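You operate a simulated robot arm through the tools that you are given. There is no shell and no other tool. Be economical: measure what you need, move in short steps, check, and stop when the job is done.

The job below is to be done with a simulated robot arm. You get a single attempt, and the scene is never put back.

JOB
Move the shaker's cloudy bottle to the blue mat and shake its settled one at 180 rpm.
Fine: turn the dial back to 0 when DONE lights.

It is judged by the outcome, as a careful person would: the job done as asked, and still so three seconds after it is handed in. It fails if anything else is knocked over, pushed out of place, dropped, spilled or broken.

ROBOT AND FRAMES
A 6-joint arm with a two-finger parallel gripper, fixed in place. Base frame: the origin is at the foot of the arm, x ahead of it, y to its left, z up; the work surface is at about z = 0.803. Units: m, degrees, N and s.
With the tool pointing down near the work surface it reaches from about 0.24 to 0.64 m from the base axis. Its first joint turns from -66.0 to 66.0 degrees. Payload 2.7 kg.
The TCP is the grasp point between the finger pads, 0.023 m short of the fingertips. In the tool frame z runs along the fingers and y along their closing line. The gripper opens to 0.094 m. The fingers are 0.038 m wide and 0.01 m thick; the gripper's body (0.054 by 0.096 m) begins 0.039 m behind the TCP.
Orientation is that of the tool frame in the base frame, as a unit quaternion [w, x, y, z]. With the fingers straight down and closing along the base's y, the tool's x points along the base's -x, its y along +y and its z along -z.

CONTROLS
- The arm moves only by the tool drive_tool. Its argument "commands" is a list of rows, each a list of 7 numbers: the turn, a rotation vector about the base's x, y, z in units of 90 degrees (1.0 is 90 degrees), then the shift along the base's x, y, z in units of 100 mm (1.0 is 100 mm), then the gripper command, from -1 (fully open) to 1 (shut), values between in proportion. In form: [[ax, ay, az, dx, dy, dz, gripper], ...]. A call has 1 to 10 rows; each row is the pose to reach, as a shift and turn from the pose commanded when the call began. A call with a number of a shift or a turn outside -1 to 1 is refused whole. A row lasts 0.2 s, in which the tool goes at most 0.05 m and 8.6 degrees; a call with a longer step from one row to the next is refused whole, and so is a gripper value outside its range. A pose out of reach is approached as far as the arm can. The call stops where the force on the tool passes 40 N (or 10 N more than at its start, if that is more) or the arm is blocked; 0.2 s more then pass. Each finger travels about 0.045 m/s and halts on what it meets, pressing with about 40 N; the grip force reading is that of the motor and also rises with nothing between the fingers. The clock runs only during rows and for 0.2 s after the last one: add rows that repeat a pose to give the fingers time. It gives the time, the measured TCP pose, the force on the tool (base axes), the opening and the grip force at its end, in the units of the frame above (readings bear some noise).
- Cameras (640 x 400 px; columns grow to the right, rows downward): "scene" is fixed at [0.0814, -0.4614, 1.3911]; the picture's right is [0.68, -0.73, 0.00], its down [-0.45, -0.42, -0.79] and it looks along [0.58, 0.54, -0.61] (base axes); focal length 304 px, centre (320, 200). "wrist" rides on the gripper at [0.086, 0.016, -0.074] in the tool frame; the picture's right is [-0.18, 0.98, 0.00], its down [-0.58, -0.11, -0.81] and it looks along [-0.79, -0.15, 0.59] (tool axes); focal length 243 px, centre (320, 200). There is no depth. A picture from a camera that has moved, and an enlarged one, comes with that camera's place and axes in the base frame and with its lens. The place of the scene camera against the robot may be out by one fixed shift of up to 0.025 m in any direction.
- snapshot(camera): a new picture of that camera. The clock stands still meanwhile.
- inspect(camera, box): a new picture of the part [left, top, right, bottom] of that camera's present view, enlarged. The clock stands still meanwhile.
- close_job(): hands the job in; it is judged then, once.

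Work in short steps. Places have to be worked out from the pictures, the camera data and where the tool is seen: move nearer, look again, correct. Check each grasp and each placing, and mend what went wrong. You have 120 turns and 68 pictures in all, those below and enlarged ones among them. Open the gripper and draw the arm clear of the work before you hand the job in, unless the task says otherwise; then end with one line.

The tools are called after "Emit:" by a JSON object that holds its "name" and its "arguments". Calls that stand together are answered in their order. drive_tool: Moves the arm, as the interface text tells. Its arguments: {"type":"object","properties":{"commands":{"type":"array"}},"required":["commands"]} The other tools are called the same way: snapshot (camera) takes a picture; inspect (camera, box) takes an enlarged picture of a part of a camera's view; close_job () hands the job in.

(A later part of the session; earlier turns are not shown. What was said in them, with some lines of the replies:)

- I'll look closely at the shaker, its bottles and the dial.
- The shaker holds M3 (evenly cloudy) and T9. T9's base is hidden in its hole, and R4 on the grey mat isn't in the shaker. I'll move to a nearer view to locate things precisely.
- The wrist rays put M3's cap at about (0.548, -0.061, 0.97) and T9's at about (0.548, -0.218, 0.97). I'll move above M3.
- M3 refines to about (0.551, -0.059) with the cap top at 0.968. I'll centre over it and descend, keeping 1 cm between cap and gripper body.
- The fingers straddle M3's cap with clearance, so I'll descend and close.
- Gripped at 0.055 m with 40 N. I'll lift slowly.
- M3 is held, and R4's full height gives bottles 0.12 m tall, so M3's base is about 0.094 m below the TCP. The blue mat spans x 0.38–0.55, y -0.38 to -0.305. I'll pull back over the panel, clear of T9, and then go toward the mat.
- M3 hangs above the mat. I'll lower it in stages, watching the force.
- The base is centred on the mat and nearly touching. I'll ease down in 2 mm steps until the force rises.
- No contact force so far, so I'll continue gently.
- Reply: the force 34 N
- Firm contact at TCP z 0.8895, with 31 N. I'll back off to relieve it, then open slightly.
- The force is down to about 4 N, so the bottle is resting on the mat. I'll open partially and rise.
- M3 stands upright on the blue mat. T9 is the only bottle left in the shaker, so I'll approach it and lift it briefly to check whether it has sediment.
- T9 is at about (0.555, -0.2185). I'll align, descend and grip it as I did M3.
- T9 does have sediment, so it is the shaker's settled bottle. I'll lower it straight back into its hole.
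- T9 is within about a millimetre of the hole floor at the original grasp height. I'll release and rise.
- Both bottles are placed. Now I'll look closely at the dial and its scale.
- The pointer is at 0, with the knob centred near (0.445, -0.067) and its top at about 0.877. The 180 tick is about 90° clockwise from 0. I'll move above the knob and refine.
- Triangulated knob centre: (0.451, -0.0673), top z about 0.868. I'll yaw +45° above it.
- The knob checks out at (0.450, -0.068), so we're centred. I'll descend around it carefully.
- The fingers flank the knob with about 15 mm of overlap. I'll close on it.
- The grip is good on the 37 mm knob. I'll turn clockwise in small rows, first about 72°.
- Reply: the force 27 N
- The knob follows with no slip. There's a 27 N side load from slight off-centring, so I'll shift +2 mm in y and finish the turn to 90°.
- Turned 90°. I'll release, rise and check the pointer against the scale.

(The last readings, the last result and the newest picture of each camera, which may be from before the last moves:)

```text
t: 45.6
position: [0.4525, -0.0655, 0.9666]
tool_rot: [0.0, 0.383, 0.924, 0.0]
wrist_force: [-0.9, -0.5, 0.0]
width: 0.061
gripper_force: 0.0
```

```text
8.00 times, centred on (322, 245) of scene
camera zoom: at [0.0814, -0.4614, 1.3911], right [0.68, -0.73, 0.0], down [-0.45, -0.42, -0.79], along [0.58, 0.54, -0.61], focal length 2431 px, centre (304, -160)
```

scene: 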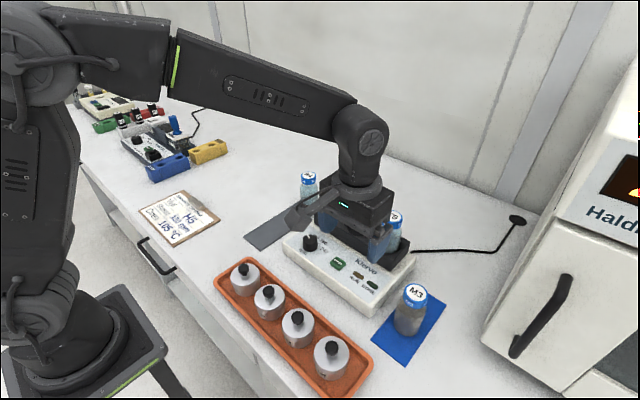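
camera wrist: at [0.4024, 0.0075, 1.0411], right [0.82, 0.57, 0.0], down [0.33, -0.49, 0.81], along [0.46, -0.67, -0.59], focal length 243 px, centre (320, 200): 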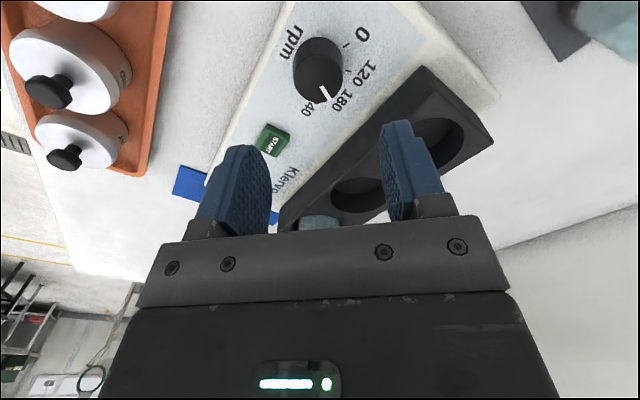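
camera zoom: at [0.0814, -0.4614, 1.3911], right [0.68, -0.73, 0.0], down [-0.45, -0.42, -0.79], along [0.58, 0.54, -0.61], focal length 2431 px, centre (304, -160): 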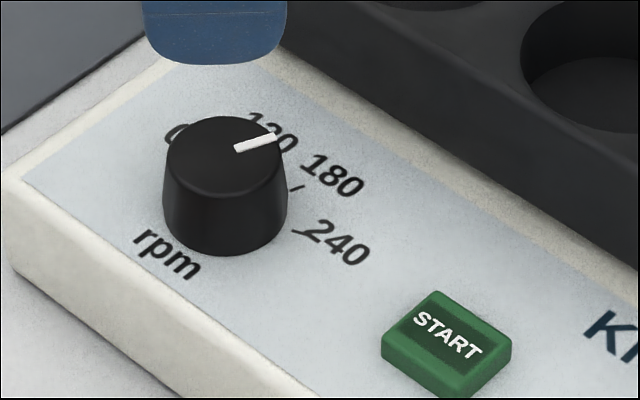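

Emit:
{"name": "inspect", "arguments": {"camera": "wrist", "box": [270, 20, 398, 130]}}

```text
3.64 times, centred on (334, 75) of wrist
camera zoom: at [0.4024, 0.0075, 1.0411], right [0.82, 0.57, 0.0], down [0.33, -0.49, 0.81], along [0.46, -0.67, -0.59], focal length 882 px, centre (269, 654)
```

zoom: 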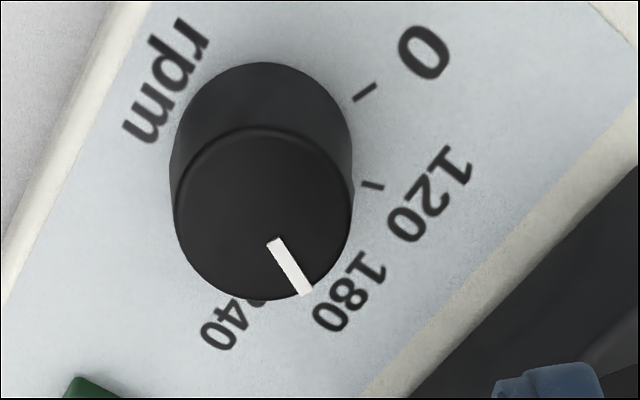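

The tick geometry gives 180 at about -22.5°, and the pointer reads -22.6°, so the dial is on 180. Next I'll close the fingers and move above START at about (0.452, -0.150).

Emit:
{"name": "drive_tool", "arguments": {"commands": [[0, 0, 0, 0, -0.3, 0, 1], [0, 0, 0, 0, -0.6, 0, 1], [0, 0, 0, 0, -0.85, 0, 1], [0, 0, 0, 0, -0.85, -0.2, 1], [0, 0, 0, 0, -0.85, -0.4, 1], [0, 0, 0, 0, -0.85, -0.6, 1], [0, 0, 0, 0, -0.85, -0.6, 1], [0, 0, 0, 0, -0.85, -0.6, 1]]}}

Emit:
{"name": "snapshot", "arguments": {"camera": "wrist"}}

Emit:
{"name": "inspect", "arguments": {"camera": "scene", "box": [290, 200, 418, 300]}}

```text
t: 47.4
position: [0.4521, -0.1507, 0.9046]
tool_rot: [0.0, 0.382, 0.924, 0.0]
wrist_force: [-0.5, -0.2, -0.2]
width: 0.0
gripper_force: 40.7
```

```text
27 pictures are left
camera wrist: at [0.402, -0.0777, 0.9789], right [0.82, 0.57, 0.0], down [0.33, -0.49, 0.81], along [0.46, -0.67, -0.59], focal length 243 px, centre (320, 200)
```

wrist: 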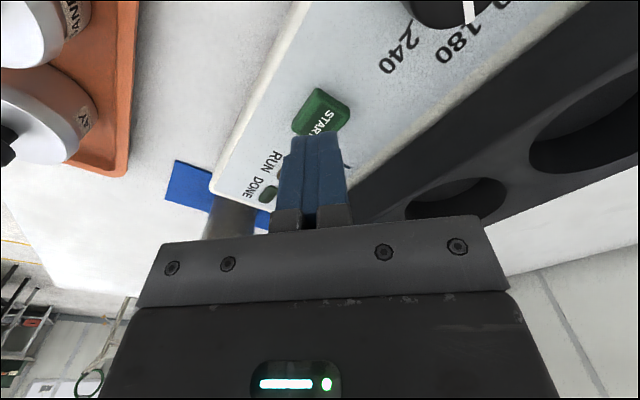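

```text
4.00 times, centred on (354, 250) of scene
camera zoom: at [0.0814, -0.4614, 1.3911], right [0.68, -0.73, 0.0], down [-0.45, -0.42, -0.79], along [0.58, 0.54, -0.61], focal length 1216 px, centre (184, 0)
```

zoom: 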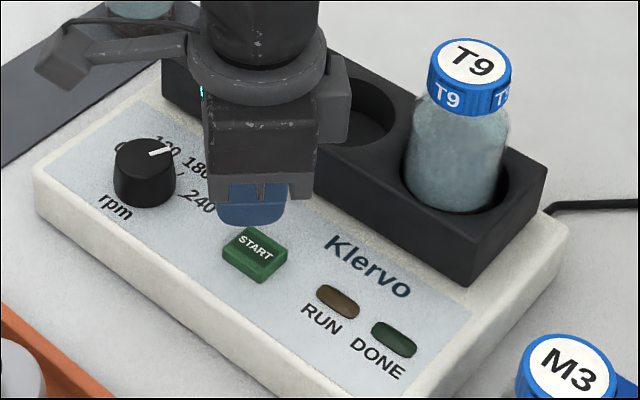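

The button centre is at about (0.452, -0.148). I'll nudge +2 mm in y and press down slowly.

Emit:
{"name": "drive_tool", "arguments": {"commands": [[0, 0, 0, 0, 0.02, -0.1, 1], [0, 0, 0, 0, 0.02, -0.18, 1], [0, 0, 0, 0, 0.02, -0.22, 1], [0, 0, 0, 0, 0.02, -0.25, 1], [0, 0, 0, 0, 0.02, -0.27, 1]]}}

Emit:
{"name": "inspect", "arguments": {"camera": "scene", "box": [310, 210, 410, 290]}}

```text
t: 48.6
position: [0.4518, -0.1497, 0.8773]
tool_rot: [0.0, 0.383, 0.924, 0.0]
wrist_force: [0.2, -0.1, 0.3]
width: 0.0001
gripper_force: 39.3
```

```text
5.00 times, centred on (360, 250) of scene
camera zoom: at [0.0814, -0.4614, 1.3911], right [0.68, -0.73, 0.0], down [-0.45, -0.42, -0.79], along [0.58, 0.54, -0.61], focal length 1519 px, centre (120, -50)
```

zoom: 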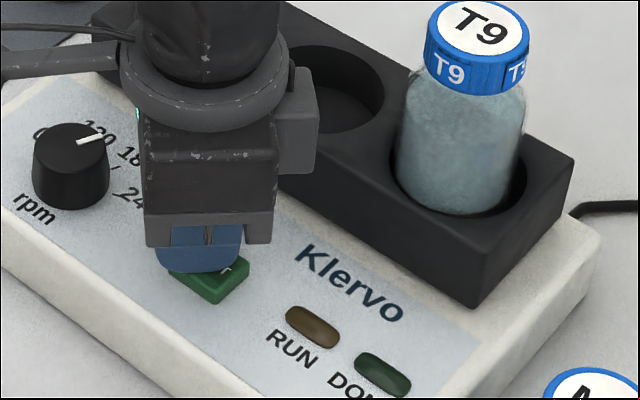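

Emit:
{"name": "drive_tool", "arguments": {"commands": [[0, 0, 0, 0, 0, -0.02, 1], [0, 0, 0, 0, 0, -0.04, 1], [0, 0, 0, 0, 0, -0.06, 1], [0, 0, 0, 0, 0, -0.08, 1]]}}

Emit:
{"name": "inspect", "arguments": {"camera": "scene", "box": [310, 210, 410, 290]}}

```text
t: 49.6
position: [0.4513, -0.1498, 0.8706]
tool_rot: [0.001, 0.381, 0.924, 0.0]
wrist_force: [-3.0, -1.4, 10.3]
width: 0.0
gripper_force: 40.2
```

```text
5.00 times, centred on (360, 250) of scene
camera zoom: at [0.0811, -0.4614, 1.3911], right [0.68, -0.73, 0.0], down [-0.45, -0.42, -0.79], along [0.58, 0.54, -0.61], focal length 1519 px, centre (120, -50)
```

zoom: 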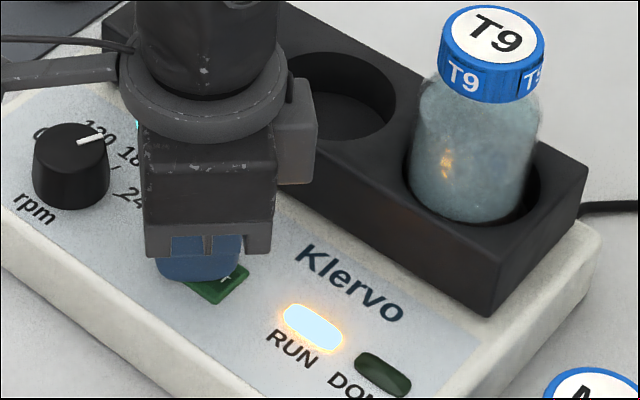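

RUN is lit and the rack is shaking. I'll lift off and go to a waiting pose above the dial, keeping the -45° yaw and clear of the moving rack.

Emit:
{"name": "drive_tool", "arguments": {"commands": [[0, 0, 0, 0, 0, 0.2, 1], [0, 0, 0, 0, 0, 0.6, 0.5], [0, 0, 0, 0, 0, 1.0, -0.3], [0, 0, 0, 0, 0.4, 1.0, -0.3], [0, 0, 0, 0, 0.8, 1.0, -0.3], [0, 0, 0, 0, 0.83, 1.0, -0.3]]}}

Emit:
{"name": "drive_tool", "arguments": {"commands": [[0, 0, 0, 0, 0, 0, -0.3], [0, 0, 0, 0, 0, 0, -0.3], [0, 0, 0, 0, 0, 0, -0.3], [0, 0, 0, 0, 0, 0, -0.3], [0, 0, 0, 0, 0, 0, -0.3], [0, 0, 0, 0, 0, 0, -0.3], [0, 0, 0, 0, 0, 0, -0.3], [0, 0, 0, 0, 0, 0, -0.3], [0, 0, 0, 0, 0, 0, -0.3], [0, 0, 0, 0, 0, 0, -0.3]]}}

Emit:
{"name": "inspect", "arguments": {"camera": "scene", "box": [290, 200, 450, 300]}}

```text
t: 51.0
position: [0.452, -0.0654, 0.9708]
tool_rot: [-0.001, 0.383, 0.924, -0.001]
wrist_force: [-0.2, -0.4, -0.4]
width: 0.0612
gripper_force: 0.1
```

```text
t: 53.2
position: [0.4528, -0.0653, 0.9692]
tool_rot: [0.0, 0.383, 0.924, 0.0]
wrist_force: [-0.9, -0.2, -0.8]
width: 0.0614
gripper_force: 0.0
```

```text
4.00 times, centred on (370, 250) of scene
camera zoom: at [0.0814, -0.4614, 1.3911], right [0.68, -0.73, 0.0], down [-0.45, -0.42, -0.79], along [0.58, 0.54, -0.61], focal length 1216 px, centre (120, 0)
```

zoom: 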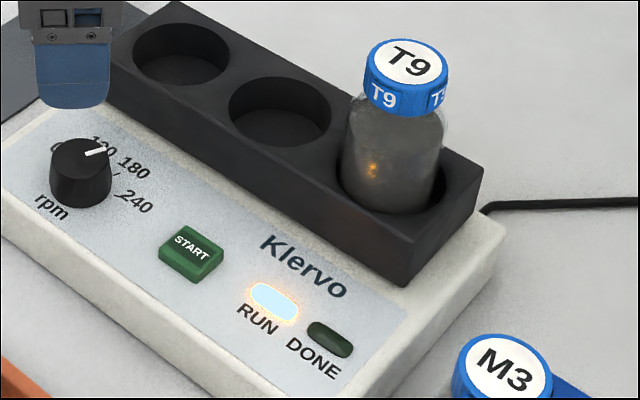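

T9 is mixing and RUN is still lit, so I'll wait.

Emit:
{"name": "drive_tool", "arguments": {"commands": [[0, 0, 0, 0, 0, 0, -0.3], [0, 0, 0, 0, 0, 0, -0.3], [0, 0, 0, 0, 0, 0, -0.3], [0, 0, 0, 0, 0, 0, -0.3], [0, 0, 0, 0, 0, 0, -0.3], [0, 0, 0, 0, 0, 0, -0.3], [0, 0, 0, 0, 0, 0, -0.3], [0, 0, 0, 0, 0, 0, -0.3], [0, 0, 0, 0, 0, 0, -0.3], [0, 0, 0, 0, 0, 0, -0.3]]}}

Emit:
{"name": "drive_tool", "arguments": {"commands": [[0, 0, 0, 0, 0, 0, -0.3], [0, 0, 0, 0, 0, 0, -0.3], [0, 0, 0, 0, 0, 0, -0.3], [0, 0, 0, 0, 0, 0, -0.3], [0, 0, 0, 0, 0, 0, -0.3], [0, 0, 0, 0, 0, 0, -0.3], [0, 0, 0, 0, 0, 0, -0.3], [0, 0, 0, 0, 0, 0, -0.3], [0, 0, 0, 0, 0, 0, -0.3], [0, 0, 0, 0, 0, 0, -0.3]]}}

Emit:
{"name": "inspect", "arguments": {"camera": "scene", "box": [290, 200, 450, 300]}}

```text
t: 55.4
position: [0.4509, -0.0654, 0.97]
tool_rot: [-0.001, 0.383, 0.924, 0.0]
wrist_force: [1.3, 0.6, -0.4]
width: 0.0612
gripper_force: 0.1
```

```text
t: 57.6
position: [0.4516, -0.0654, 0.9698]
tool_rot: [0.0, 0.382, 0.924, 0.0]
wrist_force: [0.7, 0.7, 0.4]
width: 0.0609
gripper_force: 0.1
```

```text
4.00 times, centred on (370, 250) of scene
camera zoom: at [0.0814, -0.4614, 1.3911], right [0.68, -0.73, 0.0], down [-0.45, -0.42, -0.79], along [0.58, 0.54, -0.61], focal length 1216 px, centre (120, 0)
```

zoom: 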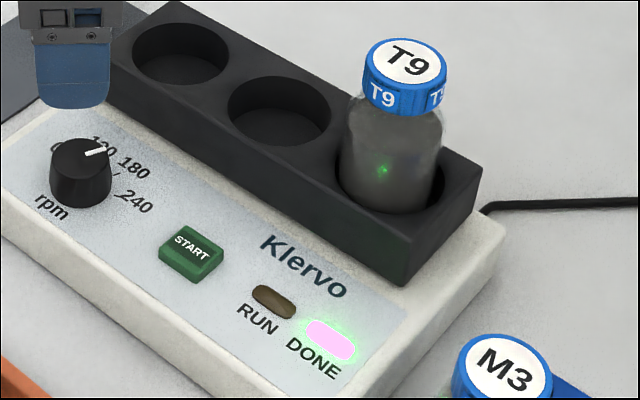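

DONE is lit and T9 is well mixed. I'll descend on the knob again to turn it back.

Emit:
{"name": "drive_tool", "arguments": {"commands": [[0, 0, 0, 0, 0, -0.3, -0.3], [0, 0, 0, 0, 0, -0.6, -0.3], [0, 0, 0, 0, 0, -0.8, -0.3], [0, 0, 0, 0, 0, -0.92, -0.3], [0, 0, 0, 0, 0, -0.95, -0.3], [0, 0, 0, 0, 0, -0.95, 0.2], [0, 0, 0, 0, 0, -0.95, 0.6], [0, 0, 0, 0, 0, -0.95, 0.6], [0, 0, 0, 0, 0, -0.95, 0.6]]}}

Emit:
{"name": "inspect", "arguments": {"camera": "wrist", "box": [220, 80, 420, 220]}}

```text
t: 59.6
position: [0.4517, -0.0665, 0.8744]
tool_rot: [0.0, 0.382, 0.924, -0.001]
wrist_force: [-5.3, -7.1, 0.5]
width: 0.0366
gripper_force: 44.9
```

```text
2.86 times, centred on (320, 150) of wrist
camera zoom: at [0.401, 0.0068, 0.9487], right [0.82, 0.57, 0.0], down [0.34, -0.49, 0.81], along [0.45, -0.67, -0.59], focal length 693 px, centre (320, 343)
```

zoom: 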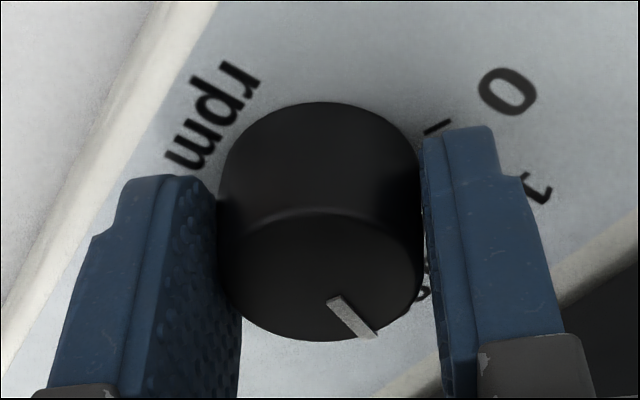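

The knob is gripped again. I'll turn it +90° counter-clockwise over two calls, with a small -1 mm y correction.

Emit:
{"name": "drive_tool", "arguments": {"commands": [[0, 0, 0.06, -0.005, -0.01, 0, 0.7], [0, 0, 0.14, -0.005, -0.01, 0, 0.7], [0, 0, 0.23, -0.005, -0.01, 0, 0.7], [0, 0, 0.32, -0.005, -0.01, 0, 0.7], [0, 0, 0.41, -0.005, -0.01, 0, 0.7], [0, 0, 0.5, -0.005, -0.01, 0, 0.7], [0, 0, 0.59, -0.005, -0.01, 0, 0.7], [0, 0, 0.68, -0.005, -0.01, 0, 0.7], [0, 0, 0.77, -0.005, -0.01, 0, 0.7], [0, 0, 0.8, -0.005, -0.01, 0, 0.7]]}}

Emit:
{"name": "drive_tool", "arguments": {"commands": [[0, 0, 0.08, 0, 0, 0, 0.7], [0, 0, 0.16, 0, 0, 0, 0.7], [0, 0, 0.2, 0, 0, 0, 0.7], [0, 0, 0.2, 0, 0, 0, 0.7]]}}

Emit:
{"name": "inspect", "arguments": {"camera": "wrist", "box": [220, 80, 420, 220]}}

```text
t: 61.8
position: [0.4514, -0.0687, 0.8739]
tool_rot: [0.0, -0.234, 0.972, -0.001]
wrist_force: [-0.6, -26.9, -4.8]
width: 0.0367
gripper_force: 45.1
```

```text
t: 62.8
position: [0.4516, -0.0687, 0.8748]
tool_rot: [0.0, -0.383, 0.924, -0.001]
wrist_force: [1.3, -29.1, -6.4]
width: 0.0367
gripper_force: 45.6
```

```text
2.86 times, centred on (320, 150) of wrist
camera zoom: at [0.378, -0.1181, 0.9487], right [-0.57, 0.82, 0.0], down [0.49, 0.34, 0.81], along [0.67, 0.46, -0.59], focal length 693 px, centre (320, 343)
```

zoom: 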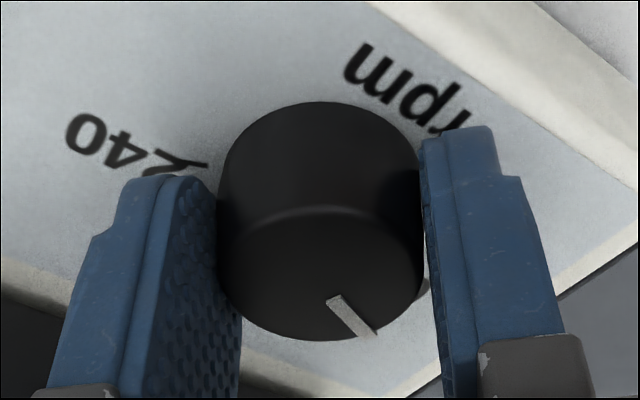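

The pose matches the original grasp at 0. I'll relieve the side load, release, rise and back away to look.

Emit:
{"name": "drive_tool", "arguments": {"commands": [[0, 0, 0, 0, -0.02, 0, 0.7], [0, 0, 0, 0, -0.02, 0, 0.2], [0, 0, 0, 0, -0.02, 0, -0.4], [0, 0, 0, 0, -0.02, 0, -0.4], [0, 0, 0, 0, -0.02, 0, -0.4], [0, 0, 0, 0, -0.02, 0.3, -0.4], [0, 0, 0, 0, -0.02, 0.7, -0.4], [0, 0, 0, 0, -0.02, 1.0, -0.4]]}}

Emit:
{"name": "drive_tool", "arguments": {"commands": [[0, 0, 0, 0, 0, 0.4, -0.6], [0, 0, 0, -0.3, 0.2, 0.8, -1], [0, 0, 0, -0.6, 0.4, 0.9, -1], [0, 0, 0, -0.9, 0.6, 0.9, -1], [0, 0, 0, -0.9, 0.6, 0.9, -1]]}}

Emit:
{"name": "snapshot", "arguments": {"camera": "scene"}}

Emit:
{"name": "inspect", "arguments": {"camera": "scene", "box": [290, 220, 354, 270]}}

Emit:
{"name": "inspect", "arguments": {"camera": "scene", "box": [290, 190, 466, 350]}}

```text
t: 64.6
position: [0.453, -0.07, 0.9748]
tool_rot: [0.0, -0.382, 0.924, 0.0]
wrist_force: [-0.5, -0.5, 0.1]
width: 0.0658
gripper_force: 0.2
```

```text
refused: row 2 steps farther than a row can; nothing moved
```

```text
19 pictures are left
```

scene: 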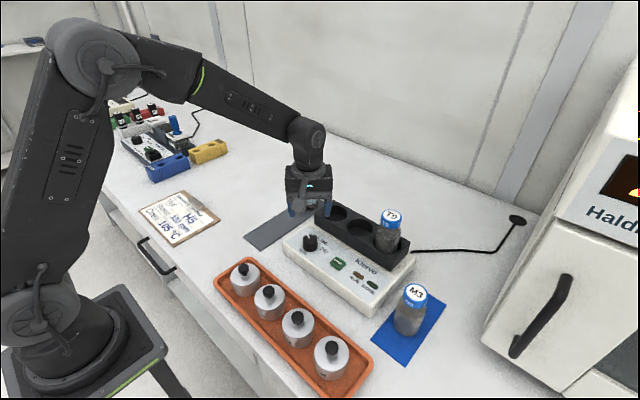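

```text
8.00 times, centred on (322, 245) of scene
camera zoom: at [0.0814, -0.4614, 1.3911], right [0.68, -0.73, 0.0], down [-0.45, -0.42, -0.79], along [0.58, 0.54, -0.61], focal length 2431 px, centre (304, -160)
```

zoom: 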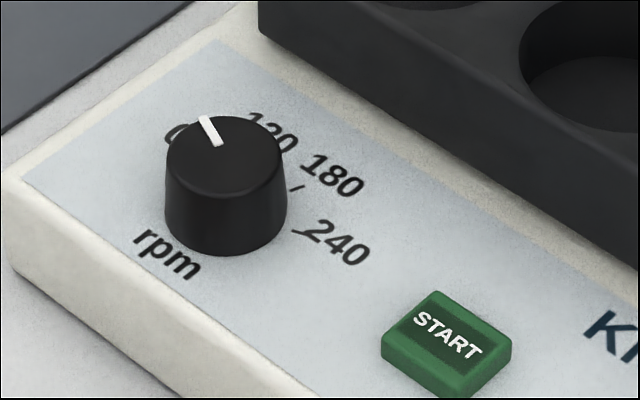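

```text
2.50 times, centred on (378, 270) of scene
camera zoom: at [0.0814, -0.4614, 1.3911], right [0.68, -0.73, 0.0], down [-0.45, -0.42, -0.79], along [0.58, 0.54, -0.61], focal length 760 px, centre (175, 25)
```

zoom: 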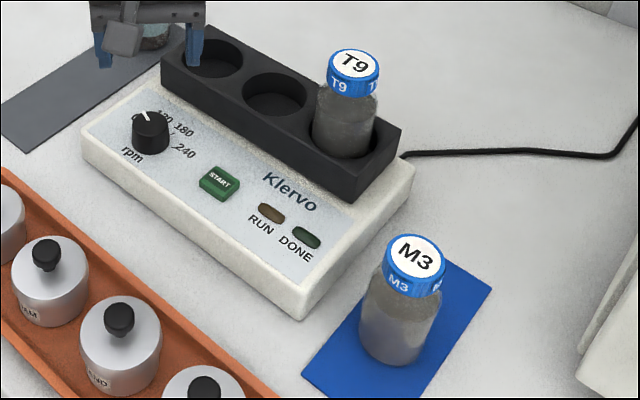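

The dial is back at 0, identical to the start, and the lights are off. T9 is mixed in its hole and M3 is on the mat. I'll draw the arm clear.

Emit:
{"name": "drive_tool", "arguments": {"commands": [[0, 0, 0, 0, 0, 0.4, -0.6], [0, 0, 0, -0.1, 0, 0.8, -1], [0, 0, 0, -0.4, 0, 0.9, -1], [0, 0, 0, -0.8, 0, 0.9, -1], [0, 0, 0, -0.9, 0, 0.9, -1], [0, 0, 0, -0.9, 0, 0.9, -1]]}}

Emit:
{"name": "snapshot", "arguments": {"camera": "scene"}}

```text
t: 66.0
position: [0.3619, -0.0696, 1.0644]
tool_rot: [0.0, -0.382, 0.924, 0.0]
wrist_force: [0.5, 0.4, -0.2]
width: 0.0941
gripper_force: 0.1
```

```text
16 pictures are left
```

scene: 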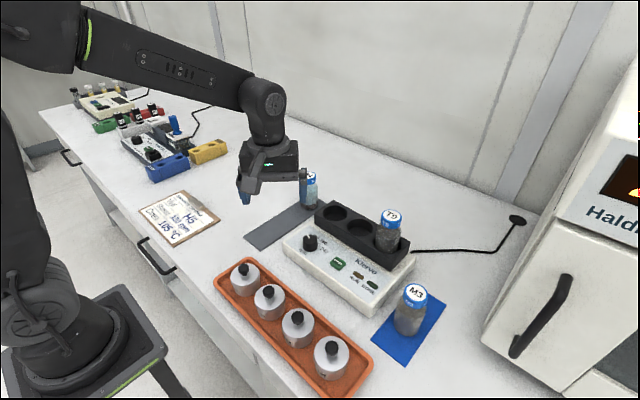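

The arm is clear, the gripper is open and nothing else has moved, so I'll hand the job in.

Emit:
{"name": "close_job", "arguments": {}}

```text
The job is handed in.
```

The cloudy bottle (M3) is on the blue mat, the settled one (T9) was shaken at 180 rpm until DONE lit, and the dial is back at 0.
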